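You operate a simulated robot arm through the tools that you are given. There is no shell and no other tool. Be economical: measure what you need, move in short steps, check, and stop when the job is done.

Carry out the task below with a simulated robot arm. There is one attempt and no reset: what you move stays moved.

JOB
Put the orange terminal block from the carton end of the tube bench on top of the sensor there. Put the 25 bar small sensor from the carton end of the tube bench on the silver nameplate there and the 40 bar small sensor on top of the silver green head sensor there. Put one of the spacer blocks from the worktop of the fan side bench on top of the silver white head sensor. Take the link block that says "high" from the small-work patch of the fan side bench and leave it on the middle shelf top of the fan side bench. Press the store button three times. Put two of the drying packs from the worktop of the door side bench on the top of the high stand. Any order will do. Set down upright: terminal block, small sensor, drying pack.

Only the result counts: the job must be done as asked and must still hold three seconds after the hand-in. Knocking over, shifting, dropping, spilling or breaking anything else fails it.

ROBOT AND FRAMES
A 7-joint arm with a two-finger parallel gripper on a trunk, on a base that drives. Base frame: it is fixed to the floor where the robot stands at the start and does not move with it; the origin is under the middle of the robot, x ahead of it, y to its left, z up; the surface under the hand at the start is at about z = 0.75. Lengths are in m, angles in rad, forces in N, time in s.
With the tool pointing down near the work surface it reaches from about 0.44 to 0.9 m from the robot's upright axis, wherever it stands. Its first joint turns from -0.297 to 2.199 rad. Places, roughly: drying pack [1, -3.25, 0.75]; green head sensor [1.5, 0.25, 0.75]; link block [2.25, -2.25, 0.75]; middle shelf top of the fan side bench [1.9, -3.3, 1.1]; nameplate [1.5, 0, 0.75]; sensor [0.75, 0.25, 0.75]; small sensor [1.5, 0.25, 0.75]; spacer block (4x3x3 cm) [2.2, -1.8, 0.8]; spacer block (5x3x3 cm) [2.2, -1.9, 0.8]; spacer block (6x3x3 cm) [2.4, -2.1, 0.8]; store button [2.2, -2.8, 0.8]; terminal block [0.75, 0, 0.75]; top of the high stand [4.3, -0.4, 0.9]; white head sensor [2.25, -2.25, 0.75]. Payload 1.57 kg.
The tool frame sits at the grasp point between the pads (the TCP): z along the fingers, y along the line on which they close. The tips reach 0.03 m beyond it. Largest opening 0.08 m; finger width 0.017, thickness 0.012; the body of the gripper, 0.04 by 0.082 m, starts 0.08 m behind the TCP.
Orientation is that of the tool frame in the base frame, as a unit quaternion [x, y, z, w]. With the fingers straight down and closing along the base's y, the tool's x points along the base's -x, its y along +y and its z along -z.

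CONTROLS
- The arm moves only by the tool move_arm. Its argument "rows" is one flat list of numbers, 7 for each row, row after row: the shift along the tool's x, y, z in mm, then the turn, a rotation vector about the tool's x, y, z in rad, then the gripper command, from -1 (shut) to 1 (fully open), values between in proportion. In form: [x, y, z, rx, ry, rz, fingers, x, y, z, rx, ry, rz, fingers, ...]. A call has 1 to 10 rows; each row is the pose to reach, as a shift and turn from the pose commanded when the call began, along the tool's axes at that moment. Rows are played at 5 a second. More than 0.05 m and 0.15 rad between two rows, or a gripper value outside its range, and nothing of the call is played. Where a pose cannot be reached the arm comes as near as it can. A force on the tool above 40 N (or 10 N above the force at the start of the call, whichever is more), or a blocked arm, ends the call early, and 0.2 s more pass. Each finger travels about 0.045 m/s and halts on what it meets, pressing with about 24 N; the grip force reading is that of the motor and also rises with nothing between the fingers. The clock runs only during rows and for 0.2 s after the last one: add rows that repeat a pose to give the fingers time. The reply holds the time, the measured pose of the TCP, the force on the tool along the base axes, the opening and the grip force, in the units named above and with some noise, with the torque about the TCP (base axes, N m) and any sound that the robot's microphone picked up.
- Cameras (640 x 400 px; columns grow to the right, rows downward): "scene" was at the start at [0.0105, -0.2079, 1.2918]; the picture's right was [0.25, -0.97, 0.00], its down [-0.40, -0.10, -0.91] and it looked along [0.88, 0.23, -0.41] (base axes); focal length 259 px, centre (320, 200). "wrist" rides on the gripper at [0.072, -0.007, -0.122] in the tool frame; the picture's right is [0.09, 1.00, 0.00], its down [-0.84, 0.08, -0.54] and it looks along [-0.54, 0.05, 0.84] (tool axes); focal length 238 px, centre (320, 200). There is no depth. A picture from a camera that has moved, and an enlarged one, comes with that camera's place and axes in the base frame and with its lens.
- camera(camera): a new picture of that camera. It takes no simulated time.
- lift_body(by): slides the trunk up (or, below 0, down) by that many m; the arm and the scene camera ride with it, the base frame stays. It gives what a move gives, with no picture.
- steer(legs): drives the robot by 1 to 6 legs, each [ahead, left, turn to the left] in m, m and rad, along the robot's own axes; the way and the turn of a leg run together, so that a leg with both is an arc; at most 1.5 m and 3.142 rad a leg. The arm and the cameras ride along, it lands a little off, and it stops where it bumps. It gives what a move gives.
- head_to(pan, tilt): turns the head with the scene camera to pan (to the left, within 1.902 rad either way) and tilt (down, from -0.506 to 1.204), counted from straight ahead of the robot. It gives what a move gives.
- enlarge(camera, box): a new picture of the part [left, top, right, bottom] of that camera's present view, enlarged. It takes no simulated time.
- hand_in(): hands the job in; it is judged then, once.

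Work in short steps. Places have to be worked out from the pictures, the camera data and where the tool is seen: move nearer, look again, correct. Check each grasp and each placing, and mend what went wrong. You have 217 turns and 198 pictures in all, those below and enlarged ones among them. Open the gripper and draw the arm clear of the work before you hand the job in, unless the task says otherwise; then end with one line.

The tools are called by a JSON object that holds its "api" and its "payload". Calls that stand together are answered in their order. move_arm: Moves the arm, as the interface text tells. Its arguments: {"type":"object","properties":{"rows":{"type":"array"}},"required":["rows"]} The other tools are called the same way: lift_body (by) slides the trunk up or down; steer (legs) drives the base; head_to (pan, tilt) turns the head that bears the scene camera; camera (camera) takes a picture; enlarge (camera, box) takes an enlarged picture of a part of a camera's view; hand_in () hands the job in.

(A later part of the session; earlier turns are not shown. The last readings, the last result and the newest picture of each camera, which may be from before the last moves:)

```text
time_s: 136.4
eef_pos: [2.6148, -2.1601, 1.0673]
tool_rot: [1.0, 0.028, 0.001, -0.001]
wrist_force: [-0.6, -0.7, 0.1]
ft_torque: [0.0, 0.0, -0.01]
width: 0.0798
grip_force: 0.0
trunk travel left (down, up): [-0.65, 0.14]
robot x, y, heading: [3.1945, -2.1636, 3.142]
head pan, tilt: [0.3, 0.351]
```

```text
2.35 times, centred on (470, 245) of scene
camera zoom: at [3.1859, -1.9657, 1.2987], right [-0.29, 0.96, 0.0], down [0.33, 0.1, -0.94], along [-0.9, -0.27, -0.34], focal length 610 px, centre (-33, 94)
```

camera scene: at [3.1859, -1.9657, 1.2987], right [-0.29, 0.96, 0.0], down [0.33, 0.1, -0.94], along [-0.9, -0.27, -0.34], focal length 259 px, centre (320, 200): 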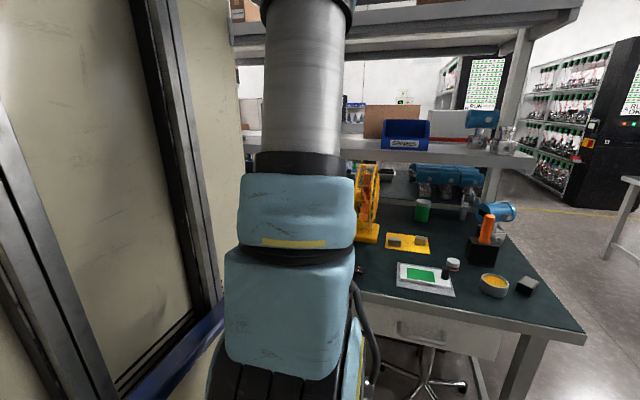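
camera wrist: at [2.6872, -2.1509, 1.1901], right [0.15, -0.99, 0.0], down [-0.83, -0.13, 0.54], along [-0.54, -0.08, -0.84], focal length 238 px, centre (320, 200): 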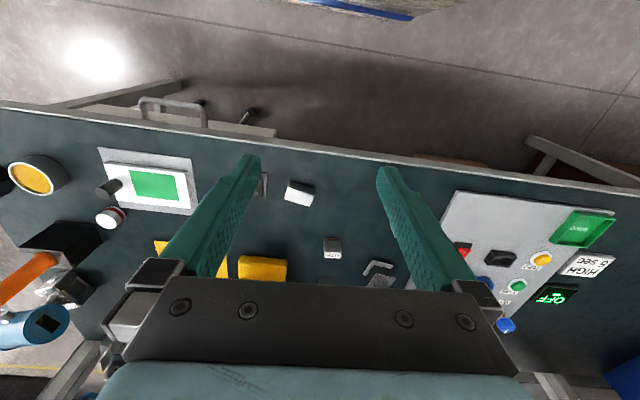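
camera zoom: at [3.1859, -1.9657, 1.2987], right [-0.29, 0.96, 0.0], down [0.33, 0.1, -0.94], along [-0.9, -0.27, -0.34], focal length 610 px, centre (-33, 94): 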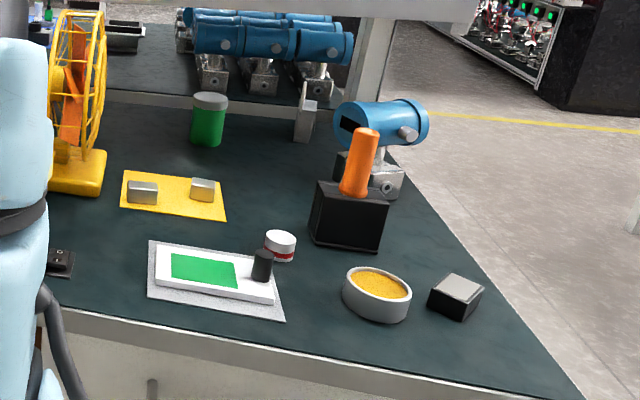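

Found: spacer 6×3×3 (white top) at about (2.43, -2.15); link block LOW and the white head sensor near (2.2, -2.25); fan (top z ≈ 1.09) near (2.2, -2.07). I move closer, shifting left to keep clear of the fan.

{"api": "steer", "payload": {"legs": [[0, 0.12, 0], [0.2, 0, 0]]}}

{"api": "camera", "payload": {"camera": "wrist"}}

{"api": "enlarge", "payload": {"camera": "wrist", "box": [200, 60, 520, 280]}}

{"api": "camera", "payload": {"camera": "scene"}}

```text
time_s: 138.8
eef_pos: [2.4141, -2.2782, 1.0681]
tool_rot: [1.0, 0.028, 0.0, -0.001]
wrist_force: [-0.2, -0.2, -0.6]
ft_torque: [-0.02, 0.03, 0.03]
width: 0.08
grip_force: 0.0
trunk travel left (down, up): [-0.65, 0.14]
robot x, y, heading: [2.9913, -2.2821, 3.138]
head pan, tilt: [0.3, 0.351]
```

```text
134 pictures are left
camera wrist: at [2.4856, -2.2687, 1.1901], right [0.15, -0.99, 0.0], down [-0.83, -0.12, 0.54], along [-0.54, -0.08, -0.84], focal length 238 px, centre (320, 200)
```

wrist: 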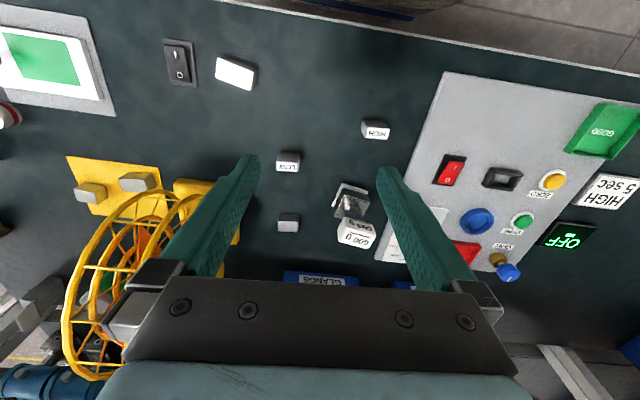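

```text
1.82 times, centred on (360, 170) of wrist
camera zoom: at [2.4856, -2.2687, 1.1901], right [0.15, -0.99, 0.0], down [-0.83, -0.12, 0.54], along [-0.54, -0.08, -0.84], focal length 433 px, centre (247, 254)
```

zoom: 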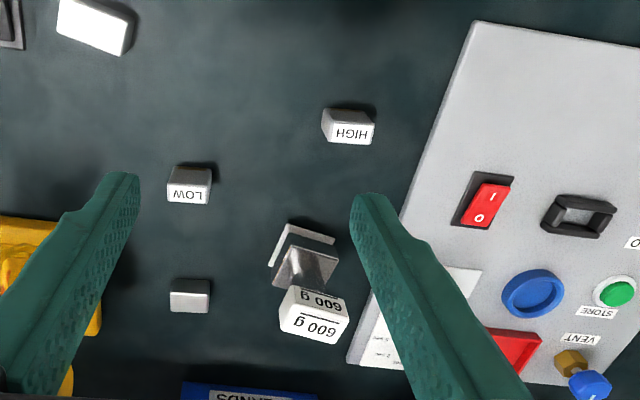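

```text
132 pictures are left
camera scene: at [2.9844, -2.0841, 1.2987], right [-0.29, 0.96, 0.0], down [0.33, 0.1, -0.94], along [-0.9, -0.27, -0.34], focal length 259 px, centre (320, 200)
```

scene: 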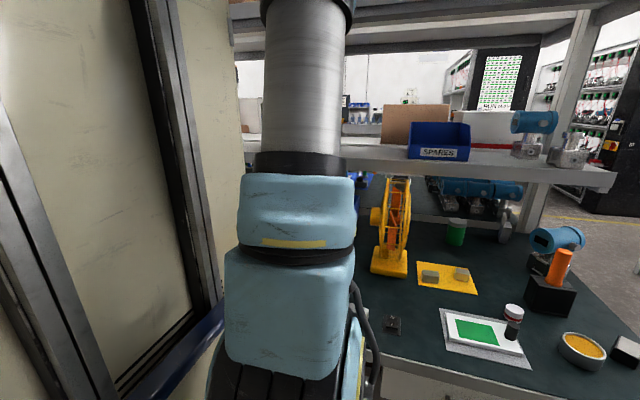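

Clear view: HIGH link block, LOW, the 600 g white head sensor, the STORE button. First the spacer at (2.428, -2.147), long side about along the finger line. I go over it and look.

{"api": "move_arm", "payload": {"rows": [5, -40, 20, 0, 0, 0.08, 1, 10, -80, 45, 0, 0, 0.17, 1, 20, -120, 70, 0, 0, 0.17, 1, 20, -130, 110, 0, 0, 0.17, 1, 20, -130, 150, 0, 0, 0.17, 1, 20, -130, 150, 0, 0, 0.17, 1]}}

{"api": "camera", "payload": {"camera": "wrist"}}

{"api": "enlarge", "payload": {"camera": "wrist", "box": [220, 60, 420, 200]}}

```text
time_s: 140.2
eef_pos: [2.4269, -2.149, 0.9184]
tool_rot: [0.998, -0.056, 0.0, 0.0]
wrist_force: [-0.1, 0.1, 0.6]
ft_torque: [0.03, 0.02, 0.0]
width: 0.0799
grip_force: 0.1
trunk travel left (down, up): [-0.65, 0.14]
robot x, y, heading: [2.9937, -2.2857, 3.138]
head pan, tilt: [0.3, 0.351]
```

```text
131 pictures are left
camera wrist: at [2.4985, -2.1506, 1.0409], right [-0.02, -1.0, 0.0], down [-0.84, 0.02, 0.54], along [-0.54, 0.01, -0.84], focal length 238 px, centre (320, 200)
```

wrist: 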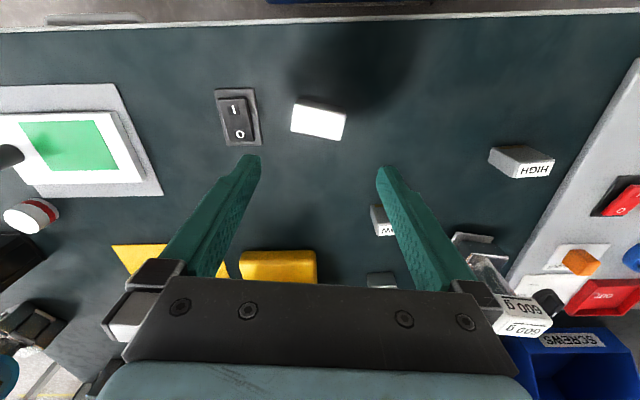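

```text
2.86 times, centred on (320, 130) of wrist
camera zoom: at [2.4985, -2.1506, 1.0409], right [-0.02, -1.0, 0.0], down [-0.84, 0.02, 0.54], along [-0.54, 0.01, -0.84], focal length 681 px, centre (320, 400)
```

zoom: 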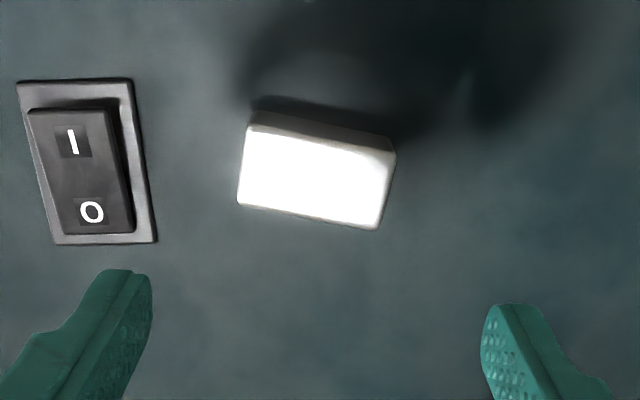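

Centre (2.4305, -2.1475), needs about 0.1 rad more turn; the switch is 15 mm clear of the finger. I descend to z = 0.786, grip, and lift slowly.

{"api": "move_arm", "payload": {"rows": [3, -2, 30, 0, 0, 0.1, 1, 3, -2, 70, 0, 0, 0.1, 1, 3, -2, 105, 0, 0, 0.1, 1, 3, -2, 132, 0, 0, 0.1, 1, 3, -2, 132, 0, 0, 0.1, 1, 3, -2, 132, 0, 0, 0.1, -1, 3, -2, 132, 0, 0, 0.1, -1, 3, -2, 132, 0, 0, 0.1, -1, 3, -2, 132, 0, 0, 0.1, -1]}}

{"api": "camera", "payload": {"camera": "wrist"}}

{"api": "move_arm", "payload": {"rows": [0, 0, -3, 0, 0, 0, -1, 0, 0, -8, 0, 0, 0, -1, 0, 0, -18, 0, 0, 0, -1, 0, 0, -32, 0, 0, 0, -1, 0, 0, -48, 0, 0, 0, -1, 0, 0, -66, 0, 0, 0, -1, 0, 0, -84, 0, 0, 0, -1, 0, 0, -102, 0, 0, 0, -1, 0, 0, -120, 0, 0, 0, -1, 0, 0, -137, 0, 0, 0, -1]}}

{"api": "camera", "payload": {"camera": "wrist"}}

```text
time_s: 141.5
eef_pos: [2.4282, -2.1484, 0.7909]
tool_rot: [0.994, -0.107, -0.002, 0.0]
wrist_force: [5.7, -6.8, 30.2]
ft_torque: [-0.57, -0.38, 0.0]
width: 0.077
grip_force: 12.5
trunk travel left (down, up): [-0.65, 0.14]
robot x, y, heading: [2.9903, -2.2861, 3.138]
head pan, tilt: [0.3, 0.351]
stopped in row 6: the force on the tool passed its limit at 43 N (the readings are from after the stop); the commanded pose is now the measured one
```

```text
129 pictures are left
camera wrist: at [2.5011, -2.1576, 0.912], right [-0.12, -0.99, 0.0], down [-0.83, 0.1, 0.55], along [-0.54, 0.07, -0.84], focal length 238 px, centre (320, 200)
```

wrist: 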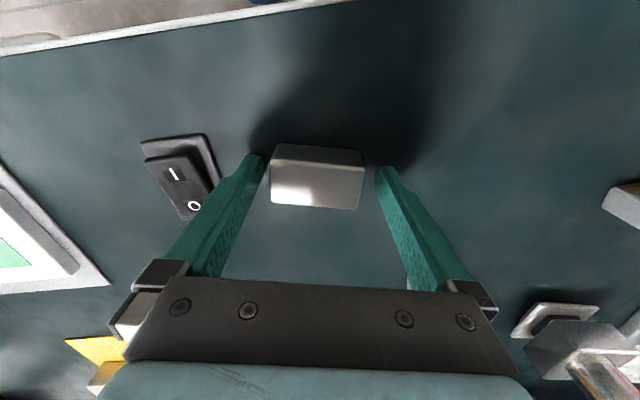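

```text
time_s: 143.7
eef_pos: [2.4285, -2.1488, 0.9257]
tool_rot: [0.994, -0.107, -0.001, -0.001]
wrist_force: [0.2, 0.4, -3.3]
ft_torque: [0.02, 0.01, 0.02]
width: 0.0546
grip_force: 23.4
trunk travel left (down, up): [-0.65, 0.14]
robot x, y, heading: [2.9933, -2.2867, 3.134]
head pan, tilt: [0.3, 0.351]
```

```text
128 pictures are left
camera wrist: at [2.5018, -2.1581, 1.047], right [-0.12, -0.99, 0.0], down [-0.83, 0.1, 0.54], along [-0.54, 0.07, -0.84], focal length 238 px, centre (320, 200)
```

wrist: 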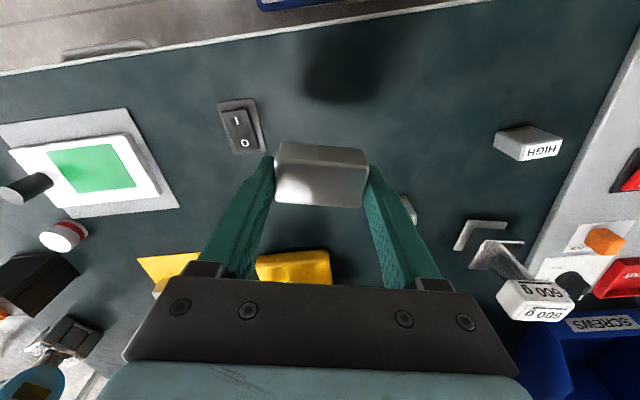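

Stopped at 43 N: fingertips met the table there (surface ≈ 0.76), but the spacer came up firmly held (54.6 mm). Now I look at the 600 g head more closely.

{"api": "enlarge", "payload": {"camera": "wrist", "box": [420, 180, 600, 330]}}

{"api": "move_arm", "payload": {"rows": [0, 0, -15, 0, 0, 0, -1, 5, 20, -30, 0, 0, 0, -1, 10, 45, -45, 0, 0, 0, -1, 15, 70, -50, 0, 0, 0, -1, 20, 95, -50, 0, 0, 0, -1, 25, 120, -50, 0, 0, 0, -1, 30, 140, -50, 0, 0, 0, -1, 30, 150, -50, 0, 0, 0, -1, 30, 150, -50, 0, 0, 0, -1]}}

{"api": "camera", "payload": {"camera": "wrist"}}

```text
2.67 times, centred on (510, 255) of wrist
camera zoom: at [2.5018, -2.1581, 1.047], right [-0.12, -0.99, 0.0], down [-0.83, 0.1, 0.54], along [-0.54, 0.07, -0.84], focal length 636 px, centre (-187, 53)
```

zoom: 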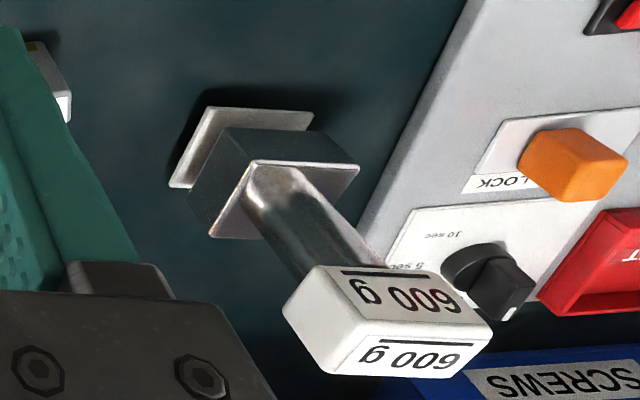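

```text
time_s: 145.7
eef_pos: [2.4244, -2.2999, 0.9751]
tool_rot: [0.994, -0.107, 0.0, -0.001]
wrist_force: [-0.1, 0.3, -4.0]
ft_torque: [-0.01, 0.0, 0.02]
width: 0.0547
grip_force: 23.9
trunk travel left (down, up): [-0.65, 0.14]
robot x, y, heading: [2.9922, -2.2876, 3.132]
head pan, tilt: [0.3, 0.351]
```

```text
126 pictures are left
camera wrist: at [2.4966, -2.3089, 1.0969], right [-0.12, -0.99, 0.0], down [-0.83, 0.1, 0.54], along [-0.54, 0.07, -0.84], focal length 238 px, centre (320, 200)
```

wrist: 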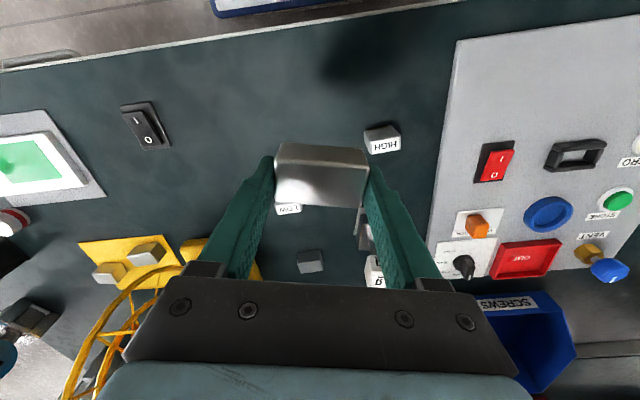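

The 600 g head top is at about (2.238, -2.362, 0.90), long side along y. I go in front of it at z = 1.0, turning the tool by -0.15 so the spacer lines up.

{"api": "move_arm", "payload": {"rows": [-10, 8, -10, 0, 0, -0.03, -1, -28, 22, -20, 0, 0, -0.06, -1, -48, 38, -25, 0, 0, -0.1, -1, -68, 55, -25, 0, 0, -0.13, -1, -88, 72, -25, 0, 0, -0.15, -1, -102, 83, -25, 0, 0, -0.15, -1, -108, 87, -25, 0, 0, -0.15, -1, -108, 87, -25, 0, 0, -0.15, -1]}}

{"api": "camera", "payload": {"camera": "wrist"}}

```text
time_s: 147.5
eef_pos: [2.3024, -2.3624, 0.9997]
tool_rot: [1.0, -0.032, -0.001, -0.001]
wrist_force: [-0.8, -0.6, -3.3]
ft_torque: [0.02, 0.01, -0.01]
width: 0.0549
grip_force: 24.1
trunk travel left (down, up): [-0.65, 0.14]
robot x, y, heading: [2.9909, -2.2845, 3.136]
head pan, tilt: [0.3, 0.351]
```

```text
125 pictures are left
camera wrist: at [2.3741, -2.3609, 1.1217], right [0.03, -1.0, 0.0], down [-0.84, -0.02, 0.54], along [-0.54, -0.01, -0.84], focal length 238 px, centre (320, 200)
```

wrist: 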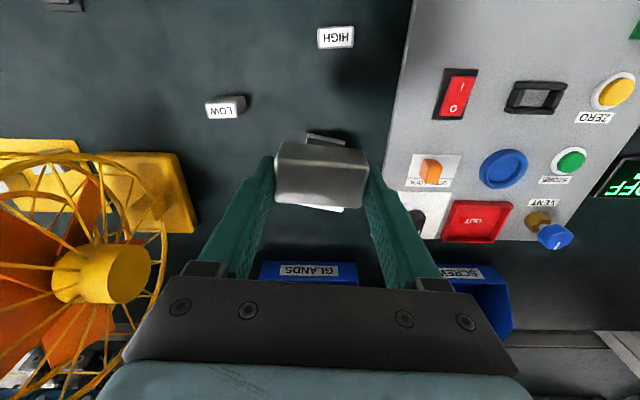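

The fan keeps 12 cm away. I move 64 mm forward over the head.

{"api": "move_arm", "payload": {"rows": [-6, 0, 0, 0, 0, 0, -1, -18, 0, 0, 0, 0, 0, -1, -32, 0, 0, 0, 0, 0, -1, -46, 0, 0, 0, 0, 0, -1, -58, 0, 0, 0, 0, 0, -1, -64, -4, 0, 0, 0, 0, -1, -64, -4, 0, 0, 0, 0, -1]}}

{"api": "camera", "payload": {"camera": "wrist"}}

{"api": "enlarge", "payload": {"camera": "wrist", "box": [220, 40, 420, 220]}}

```text
time_s: 149.1
eef_pos: [2.2389, -2.3543, 1.0003]
tool_rot: [0.999, -0.032, -0.001, -0.001]
wrist_force: [-0.3, 0.0, -3.6]
ft_torque: [0.0, -0.02, -0.01]
width: 0.0545
grip_force: 23.9
trunk travel left (down, up): [-0.65, 0.14]
robot x, y, heading: [2.9959, -2.2864, 3.135]
head pan, tilt: [0.3, 0.351]
```

```text
124 pictures are left
camera wrist: at [2.3108, -2.3531, 1.1222], right [0.03, -1.0, 0.0], down [-0.84, -0.02, 0.54], along [-0.54, -0.01, -0.84], focal length 238 px, centre (320, 200)
```

wrist: 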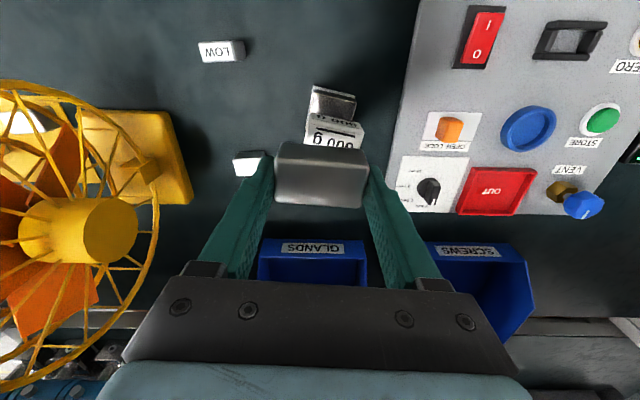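

```text
2.22 times, centred on (320, 130) of wrist
camera zoom: at [2.3108, -2.3531, 1.1222], right [0.03, -1.0, 0.0], down [-0.84, -0.02, 0.54], along [-0.54, -0.01, -0.84], focal length 530 px, centre (320, 356)
```

zoom: 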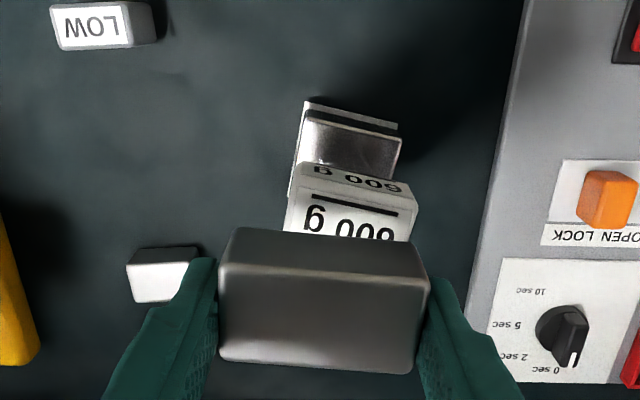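

Head top centre is now at (2.232, -2.367), turned 0.1 rad more. I correct and lower 58 mm.

{"api": "move_arm", "payload": {"rows": [-6, 13, 6, 0, 0, 0.05, -1, -6, 13, 16, 0, 0, 0.1, -1, -6, 13, 28, 0, 0, 0.1, -1, -6, 13, 40, 0, 0, 0.1, -1, -6, 13, 50, 0, 0, 0.1, -1, -6, 13, 58, 0, 0, 0.1, -1, -6, 13, 58, 0, 0, 0.1, -1]}}

{"api": "enlarge", "payload": {"camera": "wrist", "box": [220, 60, 420, 240]}}

```text
time_s: 150.7
eef_pos: [2.2321, -2.3669, 0.9436]
tool_rot: [0.997, -0.081, -0.001, -0.001]
wrist_force: [-0.2, 0.1, -4.4]
ft_torque: [0.02, 0.02, -0.03]
width: 0.0546
grip_force: 24.3
trunk travel left (down, up): [-0.65, 0.14]
robot x, y, heading: [2.9936, -2.2861, 3.138]
head pan, tilt: [0.3, 0.351]
```

```text
2.22 times, centred on (320, 150) of wrist
camera zoom: at [2.3049, -2.3724, 1.0656], right [-0.07, -1.0, 0.0], down [-0.84, 0.06, 0.54], along [-0.54, 0.04, -0.84], focal length 530 px, centre (320, 311)
```

zoom: 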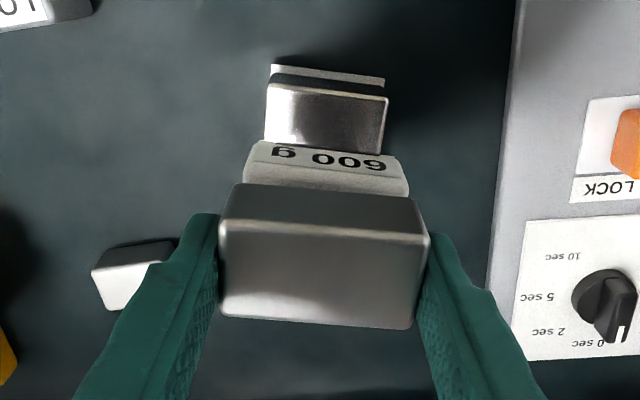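

Well aligned. I continue down in small steps to contact.

{"api": "move_arm", "payload": {"rows": [0, 0, 1.5, 0, 0, 0, -1, 0, 0, 3, 0, 0, 0, -1, 0, 0, 4.5, 0, 0, 0, -1, 0, 0, 6, 0, 0, 0, -1, 0, 0, 6, 0, 0, 0, -1]}}

{"api": "move_arm", "payload": {"rows": [0, 0, 1.5, 0, 0, 0, -1, 0, 0, 3, 0, 0, 0, -1, 0, 0, 3, 0, 0, 0, -1]}}

{"api": "enlarge", "payload": {"camera": "wrist", "box": [220, 60, 420, 240]}}

```text
time_s: 151.9
eef_pos: [2.2307, -2.3664, 0.9365]
tool_rot: [0.997, -0.082, -0.001, 0.0]
wrist_force: [0.6, 0.1, -3.9]
ft_torque: [0.02, -0.06, 0.0]
width: 0.0548
grip_force: 24.1
trunk travel left (down, up): [-0.65, 0.14]
robot x, y, heading: [2.992, -2.2878, 3.14]
head pan, tilt: [0.3, 0.351]
```

```text
time_s: 152.7
eef_pos: [2.2309, -2.3668, 0.9339]
tool_rot: [0.997, -0.082, -0.001, -0.001]
wrist_force: [0.1, -0.2, -3.5]
ft_torque: [0.01, 0.03, -0.02]
width: 0.0544
grip_force: 24.3
trunk travel left (down, up): [-0.65, 0.14]
robot x, y, heading: [2.9892, -2.2836, 3.142]
head pan, tilt: [0.3, 0.351]
```

```text
2.22 times, centred on (320, 150) of wrist
camera zoom: at [2.3037, -2.3727, 1.0559], right [-0.07, -1.0, 0.0], down [-0.84, 0.06, 0.54], along [-0.54, 0.04, -0.84], focal length 530 px, centre (320, 311)
```

zoom: 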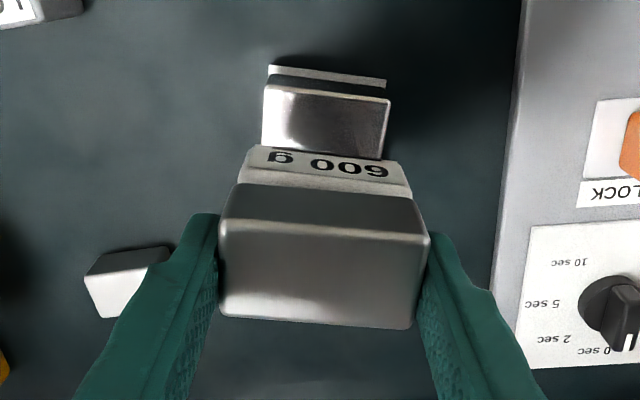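

Not yet in contact; continuing in small steps.

{"api": "move_arm", "payload": {"rows": [0, 0, 1.5, 0, 0, 0, -1, 0, 0, 3, 0, 0, 0, -1, 0, 0, 3, 0, 0, 0, -1]}}

{"api": "move_arm", "payload": {"rows": [0, 0, 1.5, 0, 0, 0, -1, 0, 0, 3, 0, 0, 0, -1, 0, 0, 3, 0, 0, 0, -1]}}

{"api": "enlarge", "payload": {"camera": "wrist", "box": [220, 60, 420, 240]}}

```text
time_s: 153.5
eef_pos: [2.2306, -2.3669, 0.9315]
tool_rot: [0.997, -0.082, -0.001, -0.002]
wrist_force: [0.5, 1.0, -4.1]
ft_torque: [-0.01, -0.03, 0.0]
width: 0.0546
grip_force: 24.0
trunk travel left (down, up): [-0.65, 0.14]
robot x, y, heading: [2.9924, -2.2879, 3.131]
head pan, tilt: [0.3, 0.351]
```

```text
time_s: 154.3
eef_pos: [2.2314, -2.3677, 0.9281]
tool_rot: [0.997, -0.082, -0.001, -0.001]
wrist_force: [-0.4, -0.7, -3.2]
ft_torque: [-0.01, -0.02, 0.01]
width: 0.0547
grip_force: 24.4
trunk travel left (down, up): [-0.65, 0.14]
robot x, y, heading: [2.9896, -2.2854, 3.137]
head pan, tilt: [0.3, 0.351]
```

```text
2.22 times, centred on (320, 150) of wrist
camera zoom: at [2.3035, -2.3725, 1.0496], right [-0.07, -1.0, 0.0], down [-0.84, 0.06, 0.54], along [-0.54, 0.04, -0.84], focal length 530 px, centre (320, 311)
```

zoom: 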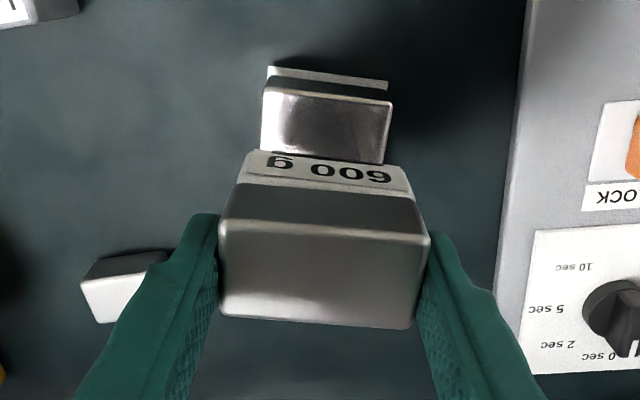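

Still descending until contact.

{"api": "move_arm", "payload": {"rows": [0, 0, 1.5, 0, 0, 0, -1, 0, 0, 3, 0, 0, 0, -1, 0, 0, 3, 0, 0, 0, -1]}}

{"api": "move_arm", "payload": {"rows": [0, 0, 1.5, 0, 0, 0, -1, 0, 0, 3, 0, 0, 0, -1, 0, 0, 3, 0, 0, 0, -1]}}

```text
time_s: 155.1
eef_pos: [2.2319, -2.3666, 0.927]
tool_rot: [0.997, -0.083, -0.003, 0.0]
wrist_force: [-1.7, 0.5, 19.3]
ft_torque: [0.19, -0.09, 0.0]
width: 0.0547
grip_force: 23.6
trunk travel left (down, up): [-0.65, 0.14]
robot x, y, heading: [2.9925, -2.2855, 3.135]
head pan, tilt: [0.3, 0.351]
```

```text
time_s: 155.7
eef_pos: [2.232, -2.3678, 0.9264]
tool_rot: [0.997, -0.082, -0.005, 0.001]
wrist_force: [5.0, 1.8, 16.4]
ft_torque: [0.49, -0.52, -0.05]
width: 0.0545
grip_force: 23.9
trunk travel left (down, up): [-0.65, 0.14]
robot x, y, heading: [2.9912, -2.2869, 3.141]
head pan, tilt: [0.3, 0.351]
stopped in row 2: the force on the tool passed its limit at 42 N (the readings are from after the stop); the commanded pose is now the measured one
```

In contact at 0.927. I relax 1.2 mm and open slowly, then look.

{"api": "move_arm", "payload": {"rows": [0, 0, -1.2, 0, 0, 0, -1, 0, 0, -1.2, 0, 0, 0, 0.3, 0, 0, -1.2, 0, 0, 0, 0.6, 0, 0, -1.2, 0, 0, 0, 1, 0, 0, -1.2, 0, 0, 0, 1]}}

{"api": "camera", "payload": {"camera": "wrist"}}

```text
time_s: 156.9
eef_pos: [2.2312, -2.3665, 0.9259]
tool_rot: [0.997, -0.082, -0.003, 0.0]
wrist_force: [0.8, 0.6, 0.8]
ft_torque: [0.01, 0.0, 0.01]
width: 0.0799
grip_force: 0.2
trunk travel left (down, up): [-0.65, 0.14]
robot x, y, heading: [2.991, -2.2863, 3.138]
head pan, tilt: [0.3, 0.351]
```

```text
119 pictures are left
camera wrist: at [2.3036, -2.3722, 1.048], right [-0.07, -1.0, 0.0], down [-0.83, 0.06, 0.55], along [-0.55, 0.04, -0.84], focal length 238 px, centre (320, 200)
```

wrist: 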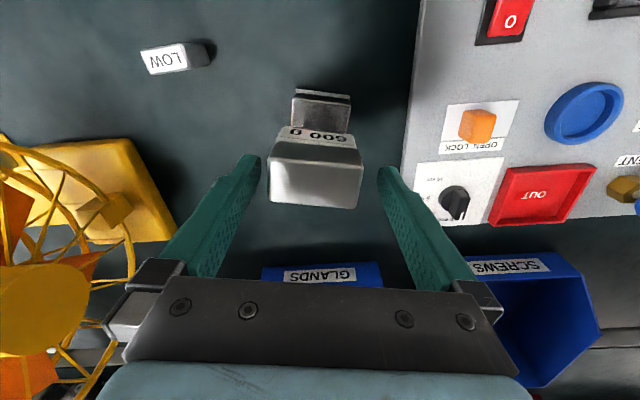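

The spacer rests on the head. I rise straight up and retreat toward the HIGH link block at about (2.38, -2.38).

{"api": "move_arm", "payload": {"rows": [0, 0, -15, 0, 0, 0, 1, 0, 0, -40, 0, 0, 0, 1, 0, 0, -80, 0, 0, 0, 1, 0, 0, -110, 0, 0, 0, 1, 40, 0, -110, 0, 0, 0, 1, 80, 5, -110, 0, 0, 0, 1, 120, 10, -100, 0, 0, 0, 1, 150, 10, -70, 0, 0, 0, 1, 150, 10, -30, 0, 0, 0, 1, 150, 10, -30, 0, 0, 0, 1]}}

{"api": "camera", "payload": {"camera": "wrist"}}

{"api": "enlarge", "payload": {"camera": "wrist", "box": [220, 80, 420, 220]}}

```text
time_s: 159.1
eef_pos: [2.3763, -2.4001, 0.9566]
tool_rot: [0.997, -0.082, -0.004, 0.0]
wrist_force: [0.2, -0.6, 0.9]
ft_torque: [0.0, 0.0, 0.02]
width: 0.08
grip_force: 0.0
trunk travel left (down, up): [-0.65, 0.14]
robot x, y, heading: [2.9923, -2.2833, 3.137]
head pan, tilt: [0.3, 0.351]
```

```text
118 pictures are left
camera wrist: at [2.4506, -2.4049, 1.0783], right [-0.07, -1.0, 0.0], down [-0.83, 0.06, 0.55], along [-0.55, 0.04, -0.84], focal length 238 px, centre (320, 200)
```

wrist: 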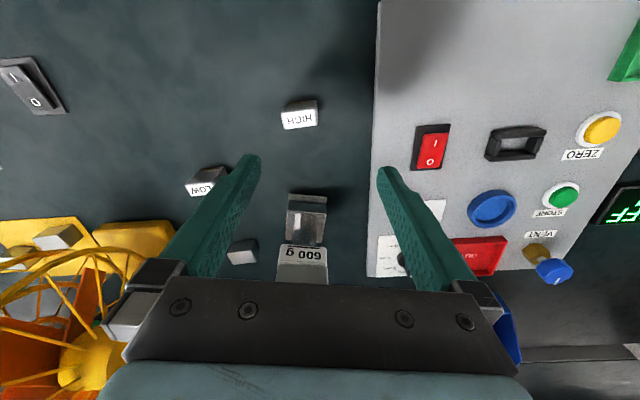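

```text
2.86 times, centred on (320, 150) of wrist
camera zoom: at [2.4506, -2.4049, 1.0783], right [-0.07, -1.0, 0.0], down [-0.83, 0.06, 0.55], along [-0.55, 0.04, -0.84], focal length 681 px, centre (320, 343)
```

zoom: 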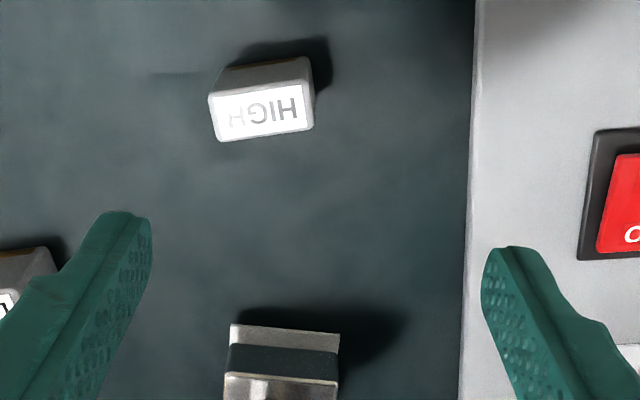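

HIGH block is at about (2.377, -2.375), 40 × 22 mm, turned about -0.22 rad to the tool. Because it must go onto a shelf deep under another shelf, I'll grasp it with the tool pitched forward by 0.6 rad. First yaw and pitch at this height.

{"api": "move_arm", "payload": {"rows": [0, -10, 0, 0, 0, -0.11, 1, 0, -22, 0, 0, 0, -0.22, 1, 0, -22, 0, 0, 0, -0.22, 1]}}

{"api": "move_arm", "payload": {"rows": [0, 0, 0, 0, -0.14, 0, 1, 0, 0, 0, 0, -0.28, 0, 1, 0, 0, 0, 0, -0.42, 0, 1, 0, 0, 0, 0, -0.52, 0, 1, 0, 0, 0, 0, -0.6, 0, 1, 0, 0, 0, 0, -0.6, 0, 1]}}

{"api": "camera", "payload": {"camera": "wrist"}}

```text
time_s: 159.9
eef_pos: [2.3805, -2.3795, 0.9566]
tool_rot: [1.0, 0.029, -0.003, 0.001]
wrist_force: [0.3, 0.8, -0.8]
ft_torque: [0.0, 0.01, 0.02]
width: 0.0803
grip_force: 0.0
trunk travel left (down, up): [-0.65, 0.14]
robot x, y, heading: [2.9924, -2.2838, 3.136]
head pan, tilt: [0.3, 0.351]
```

```text
time_s: 161.3
eef_pos: [2.3813, -2.3795, 0.9552]
tool_rot: [0.954, 0.027, -0.299, 0.009]
wrist_force: [1.5, -0.4, -0.1]
ft_torque: [0.03, -0.01, 0.02]
width: 0.0801
grip_force: 0.1
trunk travel left (down, up): [-0.65, 0.14]
robot x, y, heading: [2.9903, -2.2847, 3.135]
head pan, tilt: [0.3, 0.351]
```

```text
116 pictures are left
camera wrist: at [2.5088, -2.366, 1.0151], right [0.13, -0.99, -0.05], down [-0.37, -0.1, 0.92], along [-0.92, -0.1, -0.38], focal length 238 px, centre (320, 200)
```

wrist: 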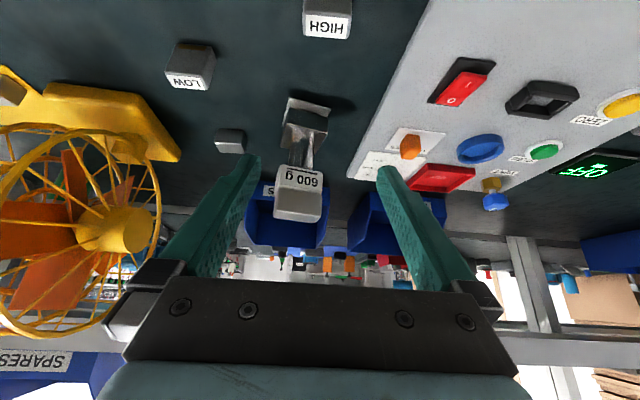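

The pitched view works; HIGH's top centre computes to about (2.372, -2.377). I descend vertically to z ≈ 0.84 and check alignment.

{"api": "move_arm", "payload": {"rows": [16, 0, 34, 0, 0, 0, 1, 35, -1, 65, 0, 0, 0, 1, 55, -2, 95, 0, 0, 0, 1, 55, -2, 95, 0, 0, 0, 1]}}

{"api": "camera", "payload": {"camera": "wrist"}}

```text
time_s: 162.3
eef_pos: [2.3708, -2.3791, 0.8454]
tool_rot: [0.954, 0.026, -0.3, 0.008]
wrist_force: [-0.2, -0.9, 0.0]
ft_torque: [-0.01, -0.01, 0.0]
width: 0.0799
grip_force: 0.0
trunk travel left (down, up): [-0.65, 0.14]
robot x, y, heading: [2.9949, -2.289, 3.138]
head pan, tilt: [0.3, 0.351]
```

```text
115 pictures are left
camera wrist: at [2.4993, -2.3657, 0.9049], right [0.13, -0.99, -0.05], down [-0.37, -0.1, 0.92], along [-0.92, -0.1, -0.38], focal length 238 px, centre (320, 200)
```

wrist: 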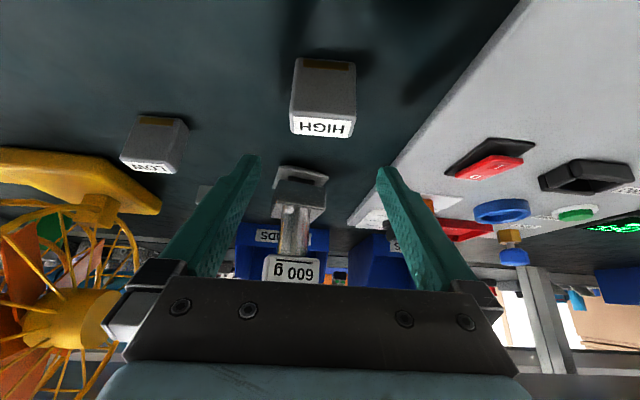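

HIGH block centre (2.375, -2.378), top z ≈ 0.80. I go down to z ≈ 0.792 and close.

{"api": "move_arm", "payload": {"rows": [11, 0, 14, 0, 0, 0, 1, 22, 0, 28, 0, 0, 0, 1, 33, 0, 41, 0, 0, 0, 1, 33, 0, 41, 0, 0, 0, 1, 33, 0, 41, 0, 0, 0, -1, 33, 0, 41, 0, 0, 0, -1, 33, 0, 41, 0, 0, 0, -1, 33, 0, 41, 0, 0, 0, -1, 33, 0, 41, 0, 0, 0, -1]}}

{"api": "camera", "payload": {"camera": "wrist"}}

```text
time_s: 164.3
eef_pos: [2.3753, -2.3776, 0.7936]
tool_rot: [0.954, 0.027, -0.299, 0.008]
wrist_force: [0.3, 0.2, 0.5]
ft_torque: [0.0, 0.01, 0.01]
width: 0.0393
grip_force: 23.6
trunk travel left (down, up): [-0.65, 0.14]
robot x, y, heading: [2.9914, -2.2847, 3.139]
head pan, tilt: [0.3, 0.351]
```

```text
114 pictures are left
camera wrist: at [2.5032, -2.3645, 0.8527], right [0.13, -0.99, -0.05], down [-0.37, -0.1, 0.92], along [-0.92, -0.1, -0.38], focal length 238 px, centre (320, 200)
```

wrist: 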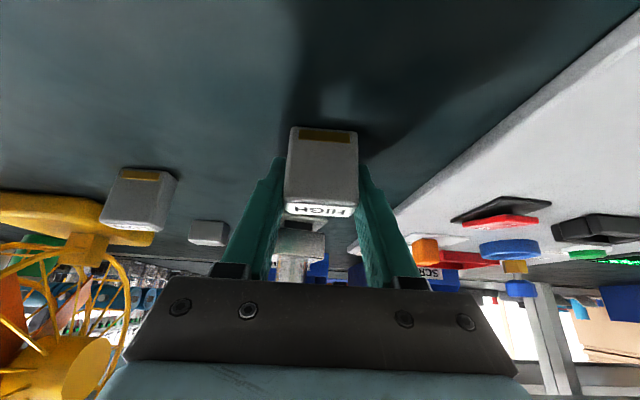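

Gripped (39.3 mm). I lift vertically and slowly.

{"api": "move_arm", "payload": {"rows": [-3, 0, -4, 0, 0, 0, -1, -8, 0, -12, 0, 0, 0, -1, -17, 0, -25, 0, 0, 0, -1, -28, 0, -41, 0, 0, 0, -1, -40, 0, -58, 0, 0, 0, -1, -52, 0, -76, 0, 0, 0, -1, -65, 0, -95, 0, 0, 0, -1, -78, 0, -114, 0, 0, 0, -1, -91, 0, -132, 0, 0, 0, -1, -100, 0, -146, 0, 0, 0, -1]}}

{"api": "camera", "payload": {"camera": "wrist"}}

{"api": "head_to", "payload": {"pan": 0.0, "tilt": 0.2}}

{"api": "camera", "payload": {"camera": "scene"}}

```text
time_s: 166.5
eef_pos: [2.3757, -2.3781, 0.9717]
tool_rot: [0.954, 0.027, -0.299, 0.008]
wrist_force: [-0.4, -0.7, 1.2]
ft_torque: [0.0, -0.03, 0.02]
width: 0.0393
grip_force: 24.2
trunk travel left (down, up): [-0.65, 0.14]
robot x, y, heading: [2.9896, -2.2844, 3.135]
head pan, tilt: [0.3, 0.351]
```

```text
113 pictures are left
camera wrist: at [2.5046, -2.3643, 1.0306], right [0.13, -0.99, -0.05], down [-0.37, -0.1, 0.92], along [-0.92, -0.1, -0.38], focal length 238 px, centre (320, 200)
```

wrist: 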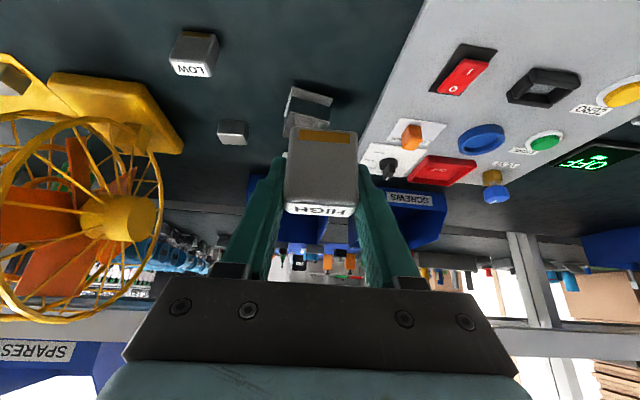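

```text
time_s: 167.3
eef_pos: [2.3761, -2.3769, 0.9711]
tool_rot: [0.954, 0.027, -0.299, 0.009]
wrist_force: [0.5, -0.3, -1.1]
ft_torque: [0.04, -0.02, -0.04]
width: 0.0393
grip_force: 23.6
trunk travel left (down, up): [-0.65, 0.14]
robot x, y, heading: [2.9923, -2.2843, 3.138]
head pan, tilt: [0.0, 0.201]
```

```text
112 pictures are left
camera scene: at [2.9805, -2.0566, 1.3127], right [0.0, 1.0, 0.0], down [0.2, 0.0, -0.98], along [-0.98, 0.0, -0.2], focal length 259 px, centre (320, 200)
```

scene: 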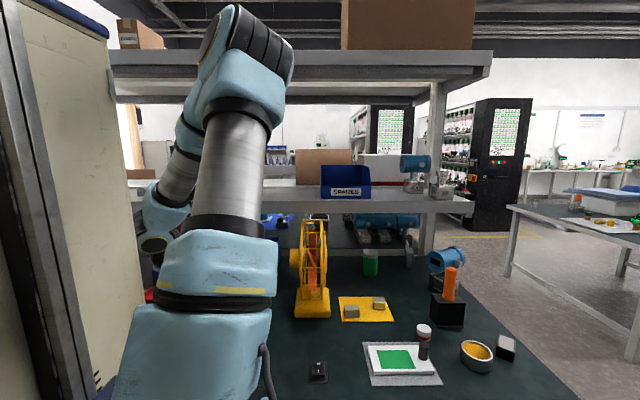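

Held well. The middle shelf's front edge is at x ≈ 1.925, z ≈ 1.105. I raise the hand and strafe left to see the shelf stretch beyond the arm.

{"api": "move_arm", "payload": {"rows": [-11, 0, -16, 0, 0, 0, -1, -25, 0, -37, 0, 0, 0, -1, -40, 0, -58, 0, 0, 0, -1, -56, 0, -81, 0, 0, 0, -1, -72, 0, -105, 0, 0, 0, -1, -88, 0, -128, 0, 0, 0, -1, -104, 0, -151, 0, 0, 0, -1, -116, 0, -169, 0, 0, 0, -1, -124, 0, -181, 0, 0, 0, -1]}}

{"api": "steer", "payload": {"legs": [[0, 0.6, 0]]}}

{"api": "camera", "payload": {"camera": "wrist"}}

{"api": "camera", "payload": {"camera": "scene"}}

```text
time_s: 169.5
eef_pos: [2.3667, -2.3523, 1.1762]
tool_rot: [0.958, 0.009, -0.285, 0.002]
wrist_force: [-0.4, -0.5, -0.8]
ft_torque: [0.02, 0.0, 0.02]
width: 0.0393
grip_force: 24.1
trunk travel left (down, up): [-0.65, 0.14]
robot x, y, heading: [2.9916, -2.2884, 3.134]
head pan, tilt: [0.0, 0.201]
stopped in row 9: the arm was blocked; the commanded pose is now the measured one
```

```text
time_s: 172.9
eef_pos: [2.3614, -2.9538, 1.1787]
tool_rot: [0.957, 0.007, -0.288, 0.004]
wrist_force: [1.3, -0.4, -0.4]
ft_torque: [-0.02, -0.02, -0.01]
width: 0.0393
grip_force: 24.0
trunk travel left (down, up): [-0.65, 0.14]
robot x, y, heading: [2.9862, -2.8842, 3.134]
head pan, tilt: [0.0, 0.201]
```

```text
111 pictures are left
camera wrist: at [2.4888, -2.9453, 1.2411], right [0.09, -0.99, -0.05], down [-0.4, -0.08, 0.91], along [-0.91, -0.06, -0.4], focal length 238 px, centre (320, 200)
```

wrist: 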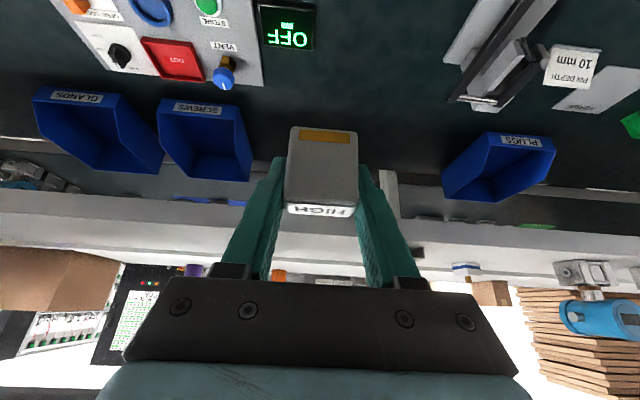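

```text
110 pictures are left
camera scene: at [2.9728, -2.6515, 1.3117], right [0.01, 1.0, 0.0], down [0.2, -0.01, -0.98], along [-0.98, 0.01, -0.2], focal length 259 px, centre (320, 200)
```

scene: 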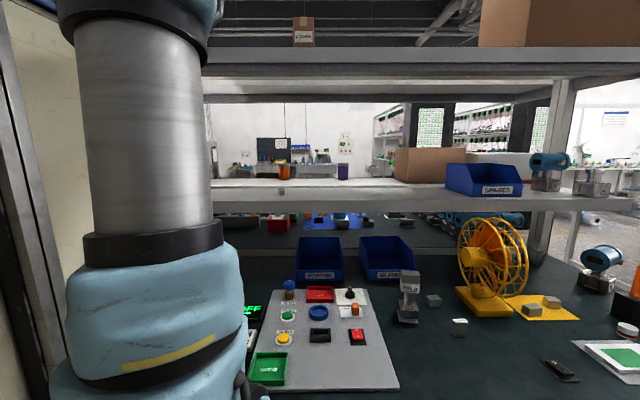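

The shelf stretch behind the button panel (y ≈ -3.0…-2.4) looks free. I enlarge to check it and the spacer on the 600 g sensor.

{"api": "enlarge", "payload": {"camera": "scene", "box": [200, 140, 460, 400]}}

{"api": "enlarge", "payload": {"camera": "wrist", "box": [140, 180, 540, 300]}}

```text
1.54 times, centred on (330, 270) of scene
camera zoom: at [2.9728, -2.6515, 1.3117], right [0.01, 1.0, 0.0], down [0.2, -0.01, -0.98], along [-0.98, 0.01, -0.2], focal length 399 px, centre (305, 92)
```

zoom: 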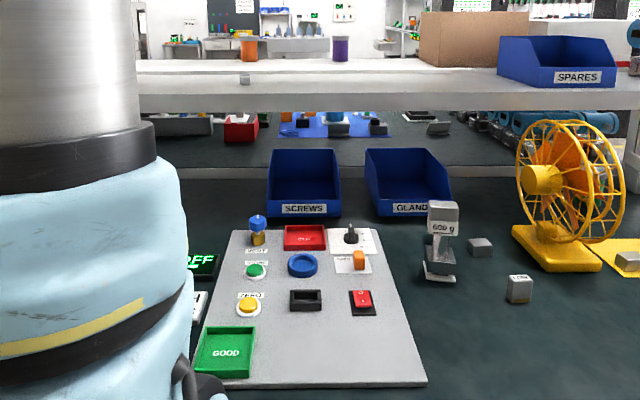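

```text
1.60 times, centred on (340, 240) of wrist
camera zoom: at [2.4888, -2.9453, 1.2411], right [0.09, -0.99, -0.05], down [-0.4, -0.08, 0.91], along [-0.91, -0.06, -0.4], focal length 381 px, centre (288, 136)
```

zoom: 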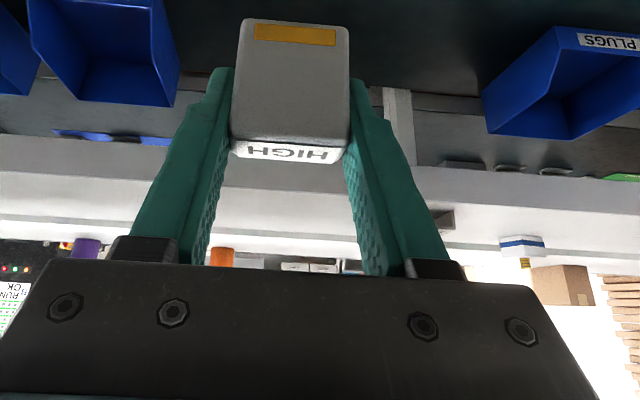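

Shelf is free at y ≈ -2.98 (small items lie near -2.81 and -3.23). I raise the trunk a bit and edge closer to the bench for reach.

{"api": "lift_body", "payload": {"by": 0.06}}

{"api": "steer", "payload": {"legs": [[0.06, 0.02, 0]]}}

{"api": "move_arm", "payload": {"rows": [-13, 0, 8, 0, 0, 0, -1, -33, 0, 22, 0, 0, 0, -1, -54, 0, 36, 0, 0, 0, -1, -75, 0, 50, 0, 0, 0, -1, -96, 0, 64, 0, 0, 0, -1, -117, 0, 78, 0, 0, 0, -1, -138, 0, 92, 0, 0, 0, -1, -159, 0, 106, 0, 0, 0, -1, -176, 0, 117, 0, 0, 0, -1, -184, 0, 122, 0, 0, 0, -1]}}

{"api": "camera", "payload": {"camera": "wrist"}}

```text
time_s: 173.9
eef_pos: [2.3638, -2.9593, 1.2456]
tool_rot: [0.956, 0.007, -0.292, 0.003]
wrist_force: [0.1, 0.1, -0.4]
ft_torque: [0.02, 0.03, -0.01]
width: 0.039
grip_force: 23.9
trunk travel left (down, up): [-0.71, 0.08]
robot x, y, heading: [2.9881, -2.8857, 3.131]
head pan, tilt: [0.0, 0.201]
```

```text
time_s: 174.9
eef_pos: [2.3038, -2.9759, 1.2408]
tool_rot: [0.957, 0.006, -0.291, 0.002]
wrist_force: [-0.4, 0.5, -1.0]
ft_torque: [0.0, 0.01, -0.01]
width: 0.0391
grip_force: 24.4
trunk travel left (down, up): [-0.71, 0.08]
robot x, y, heading: [2.9283, -2.9054, 3.137]
head pan, tilt: [0.0, 0.201]
```

```text
time_s: 177.1
eef_pos: [2.0846, -2.9809, 1.2424]
tool_rot: [0.957, 0.007, -0.291, 0.002]
wrist_force: [-0.4, 0.3, 0.1]
ft_torque: [0.01, 0.03, 0.02]
width: 0.0391
grip_force: 24.1
trunk travel left (down, up): [-0.71, 0.08]
robot x, y, heading: [2.9317, -2.9064, 3.134]
head pan, tilt: [0.0, 0.201]
```

```text
107 pictures are left
camera wrist: at [2.2126, -2.9729, 1.304], right [0.09, -0.99, -0.05], down [-0.39, -0.08, 0.92], along [-0.92, -0.06, -0.4], focal length 238 px, centre (320, 200)
```

wrist: 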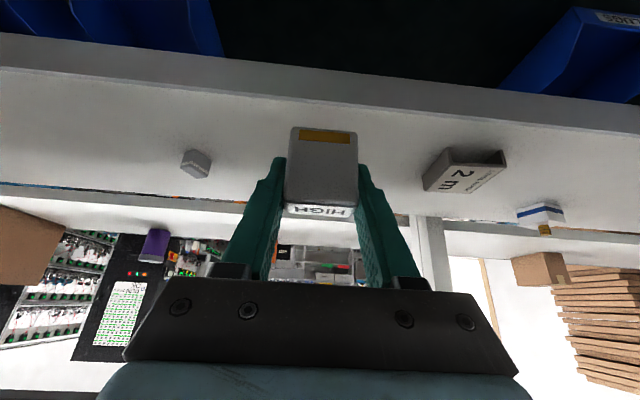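

The shelf plank spans x ≈ 1.70–2.00, free at y ≈ -2.98. I move forward another 0.17 m, slowly.

{"api": "move_arm", "payload": {"rows": [-8, 0, 5, 0, 0, 0, -1, -24, 0, 16, 0, 0, 0, -1, -42, 0, 28, 0, 0, 0, -1, -60, 0, 40, 0, 0, 0, -1, -78, 0, 52, 0, 0, 0, -1, -96, 0, 64, 0, 0, 0, -1, -114, 0, 75, 0, 0, 0, -1, -130, 0, 86, 0, 0, 0, -1, -140, 0, 93, 0, 0, 0, -1, -140, 0, 93, 0, 0, 0, -1]}}

{"api": "camera", "payload": {"camera": "wrist"}}

{"api": "camera", "payload": {"camera": "scene"}}

```text
time_s: 179.3
eef_pos: [1.969, -2.9779, 1.2396]
tool_rot: [0.957, 0.007, -0.29, 0.002]
wrist_force: [0.4, -0.1, -0.8]
ft_torque: [0.01, 0.01, 0.02]
width: 0.0393
grip_force: 24.2
out of reach, approached as far as the arm can: row 7, 8, 9, 10
trunk travel left (down, up): [-0.71, 0.08]
robot x, y, heading: [2.9283, -2.9102, 3.135]
head pan, tilt: [0.0, 0.201]
```

```text
106 pictures are left
camera wrist: at [2.0967, -2.9717, 1.3006], right [0.09, -0.99, -0.05], down [-0.39, -0.08, 0.92], along [-0.92, -0.06, -0.4], focal length 238 px, centre (320, 200)
```

wrist: 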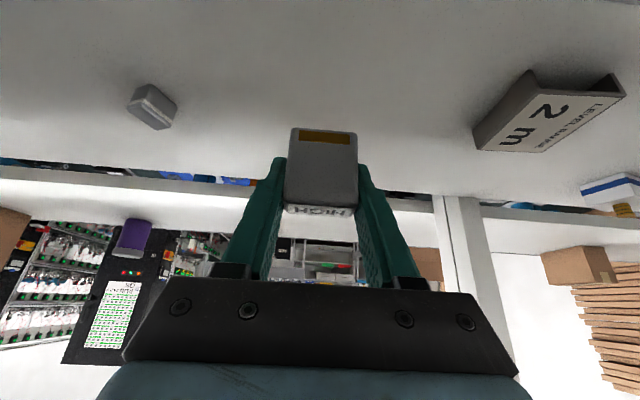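

```text
105 pictures are left
camera scene: at [2.9182, -2.6765, 1.3727], right [0.01, 1.0, 0.0], down [0.2, 0.0, -0.98], along [-0.98, 0.01, -0.2], focal length 259 px, centre (320, 200)
```

scene: 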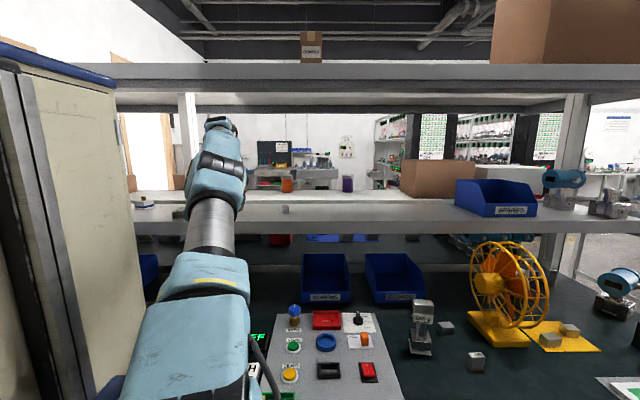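

The arm is stretched at x = 1.969, with z still to lose. I drive 6 cm closer to gain depth.

{"api": "steer", "payload": {"legs": [[0.06, 0, 0]]}}

{"api": "camera", "payload": {"camera": "wrist"}}

```text
time_s: 180.3
eef_pos: [1.9444, -2.9877, 1.2415]
tool_rot: [0.957, 0.012, -0.291, 0.005]
wrist_force: [0.0, 0.1, -0.3]
ft_torque: [0.01, -0.01, 0.01]
width: 0.0392
grip_force: 23.9
trunk travel left (down, up): [-0.71, 0.08]
robot x, y, heading: [2.9029, -2.9078, -3.135]
head pan, tilt: [0.0, 0.201]
stopped in leg 1: the robot was blocked; the commanded pose is now the measured one
```

```text
104 pictures are left
camera wrist: at [2.0725, -2.9781, 1.3017], right [0.1, -0.99, -0.05], down [-0.39, -0.09, 0.92], along [-0.92, -0.07, -0.4], focal length 238 px, centre (320, 200)
```

wrist: 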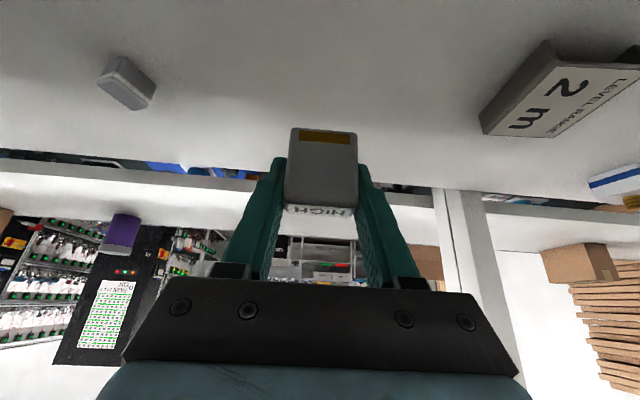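

I check the shelf edge position with enlarged scene view.

{"api": "enlarge", "payload": {"camera": "scene", "box": [130, 100, 330, 260]}}

```text
2.50 times, centred on (230, 180) of scene
camera zoom: at [2.8904, -2.6739, 1.3727], right [0.0, 1.0, 0.0], down [0.2, 0.0, -0.98], along [-0.98, 0.0, -0.2], focal length 648 px, centre (545, 250)
```

zoom: 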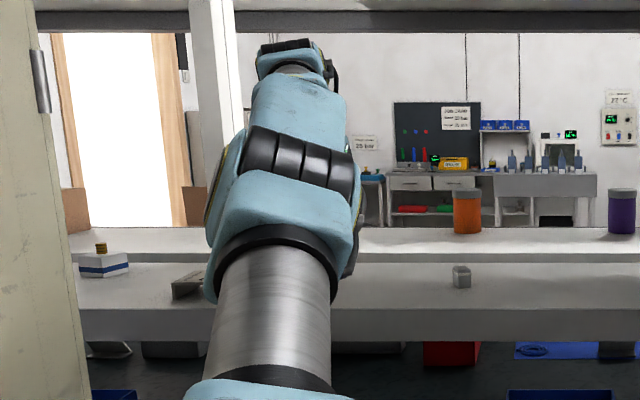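

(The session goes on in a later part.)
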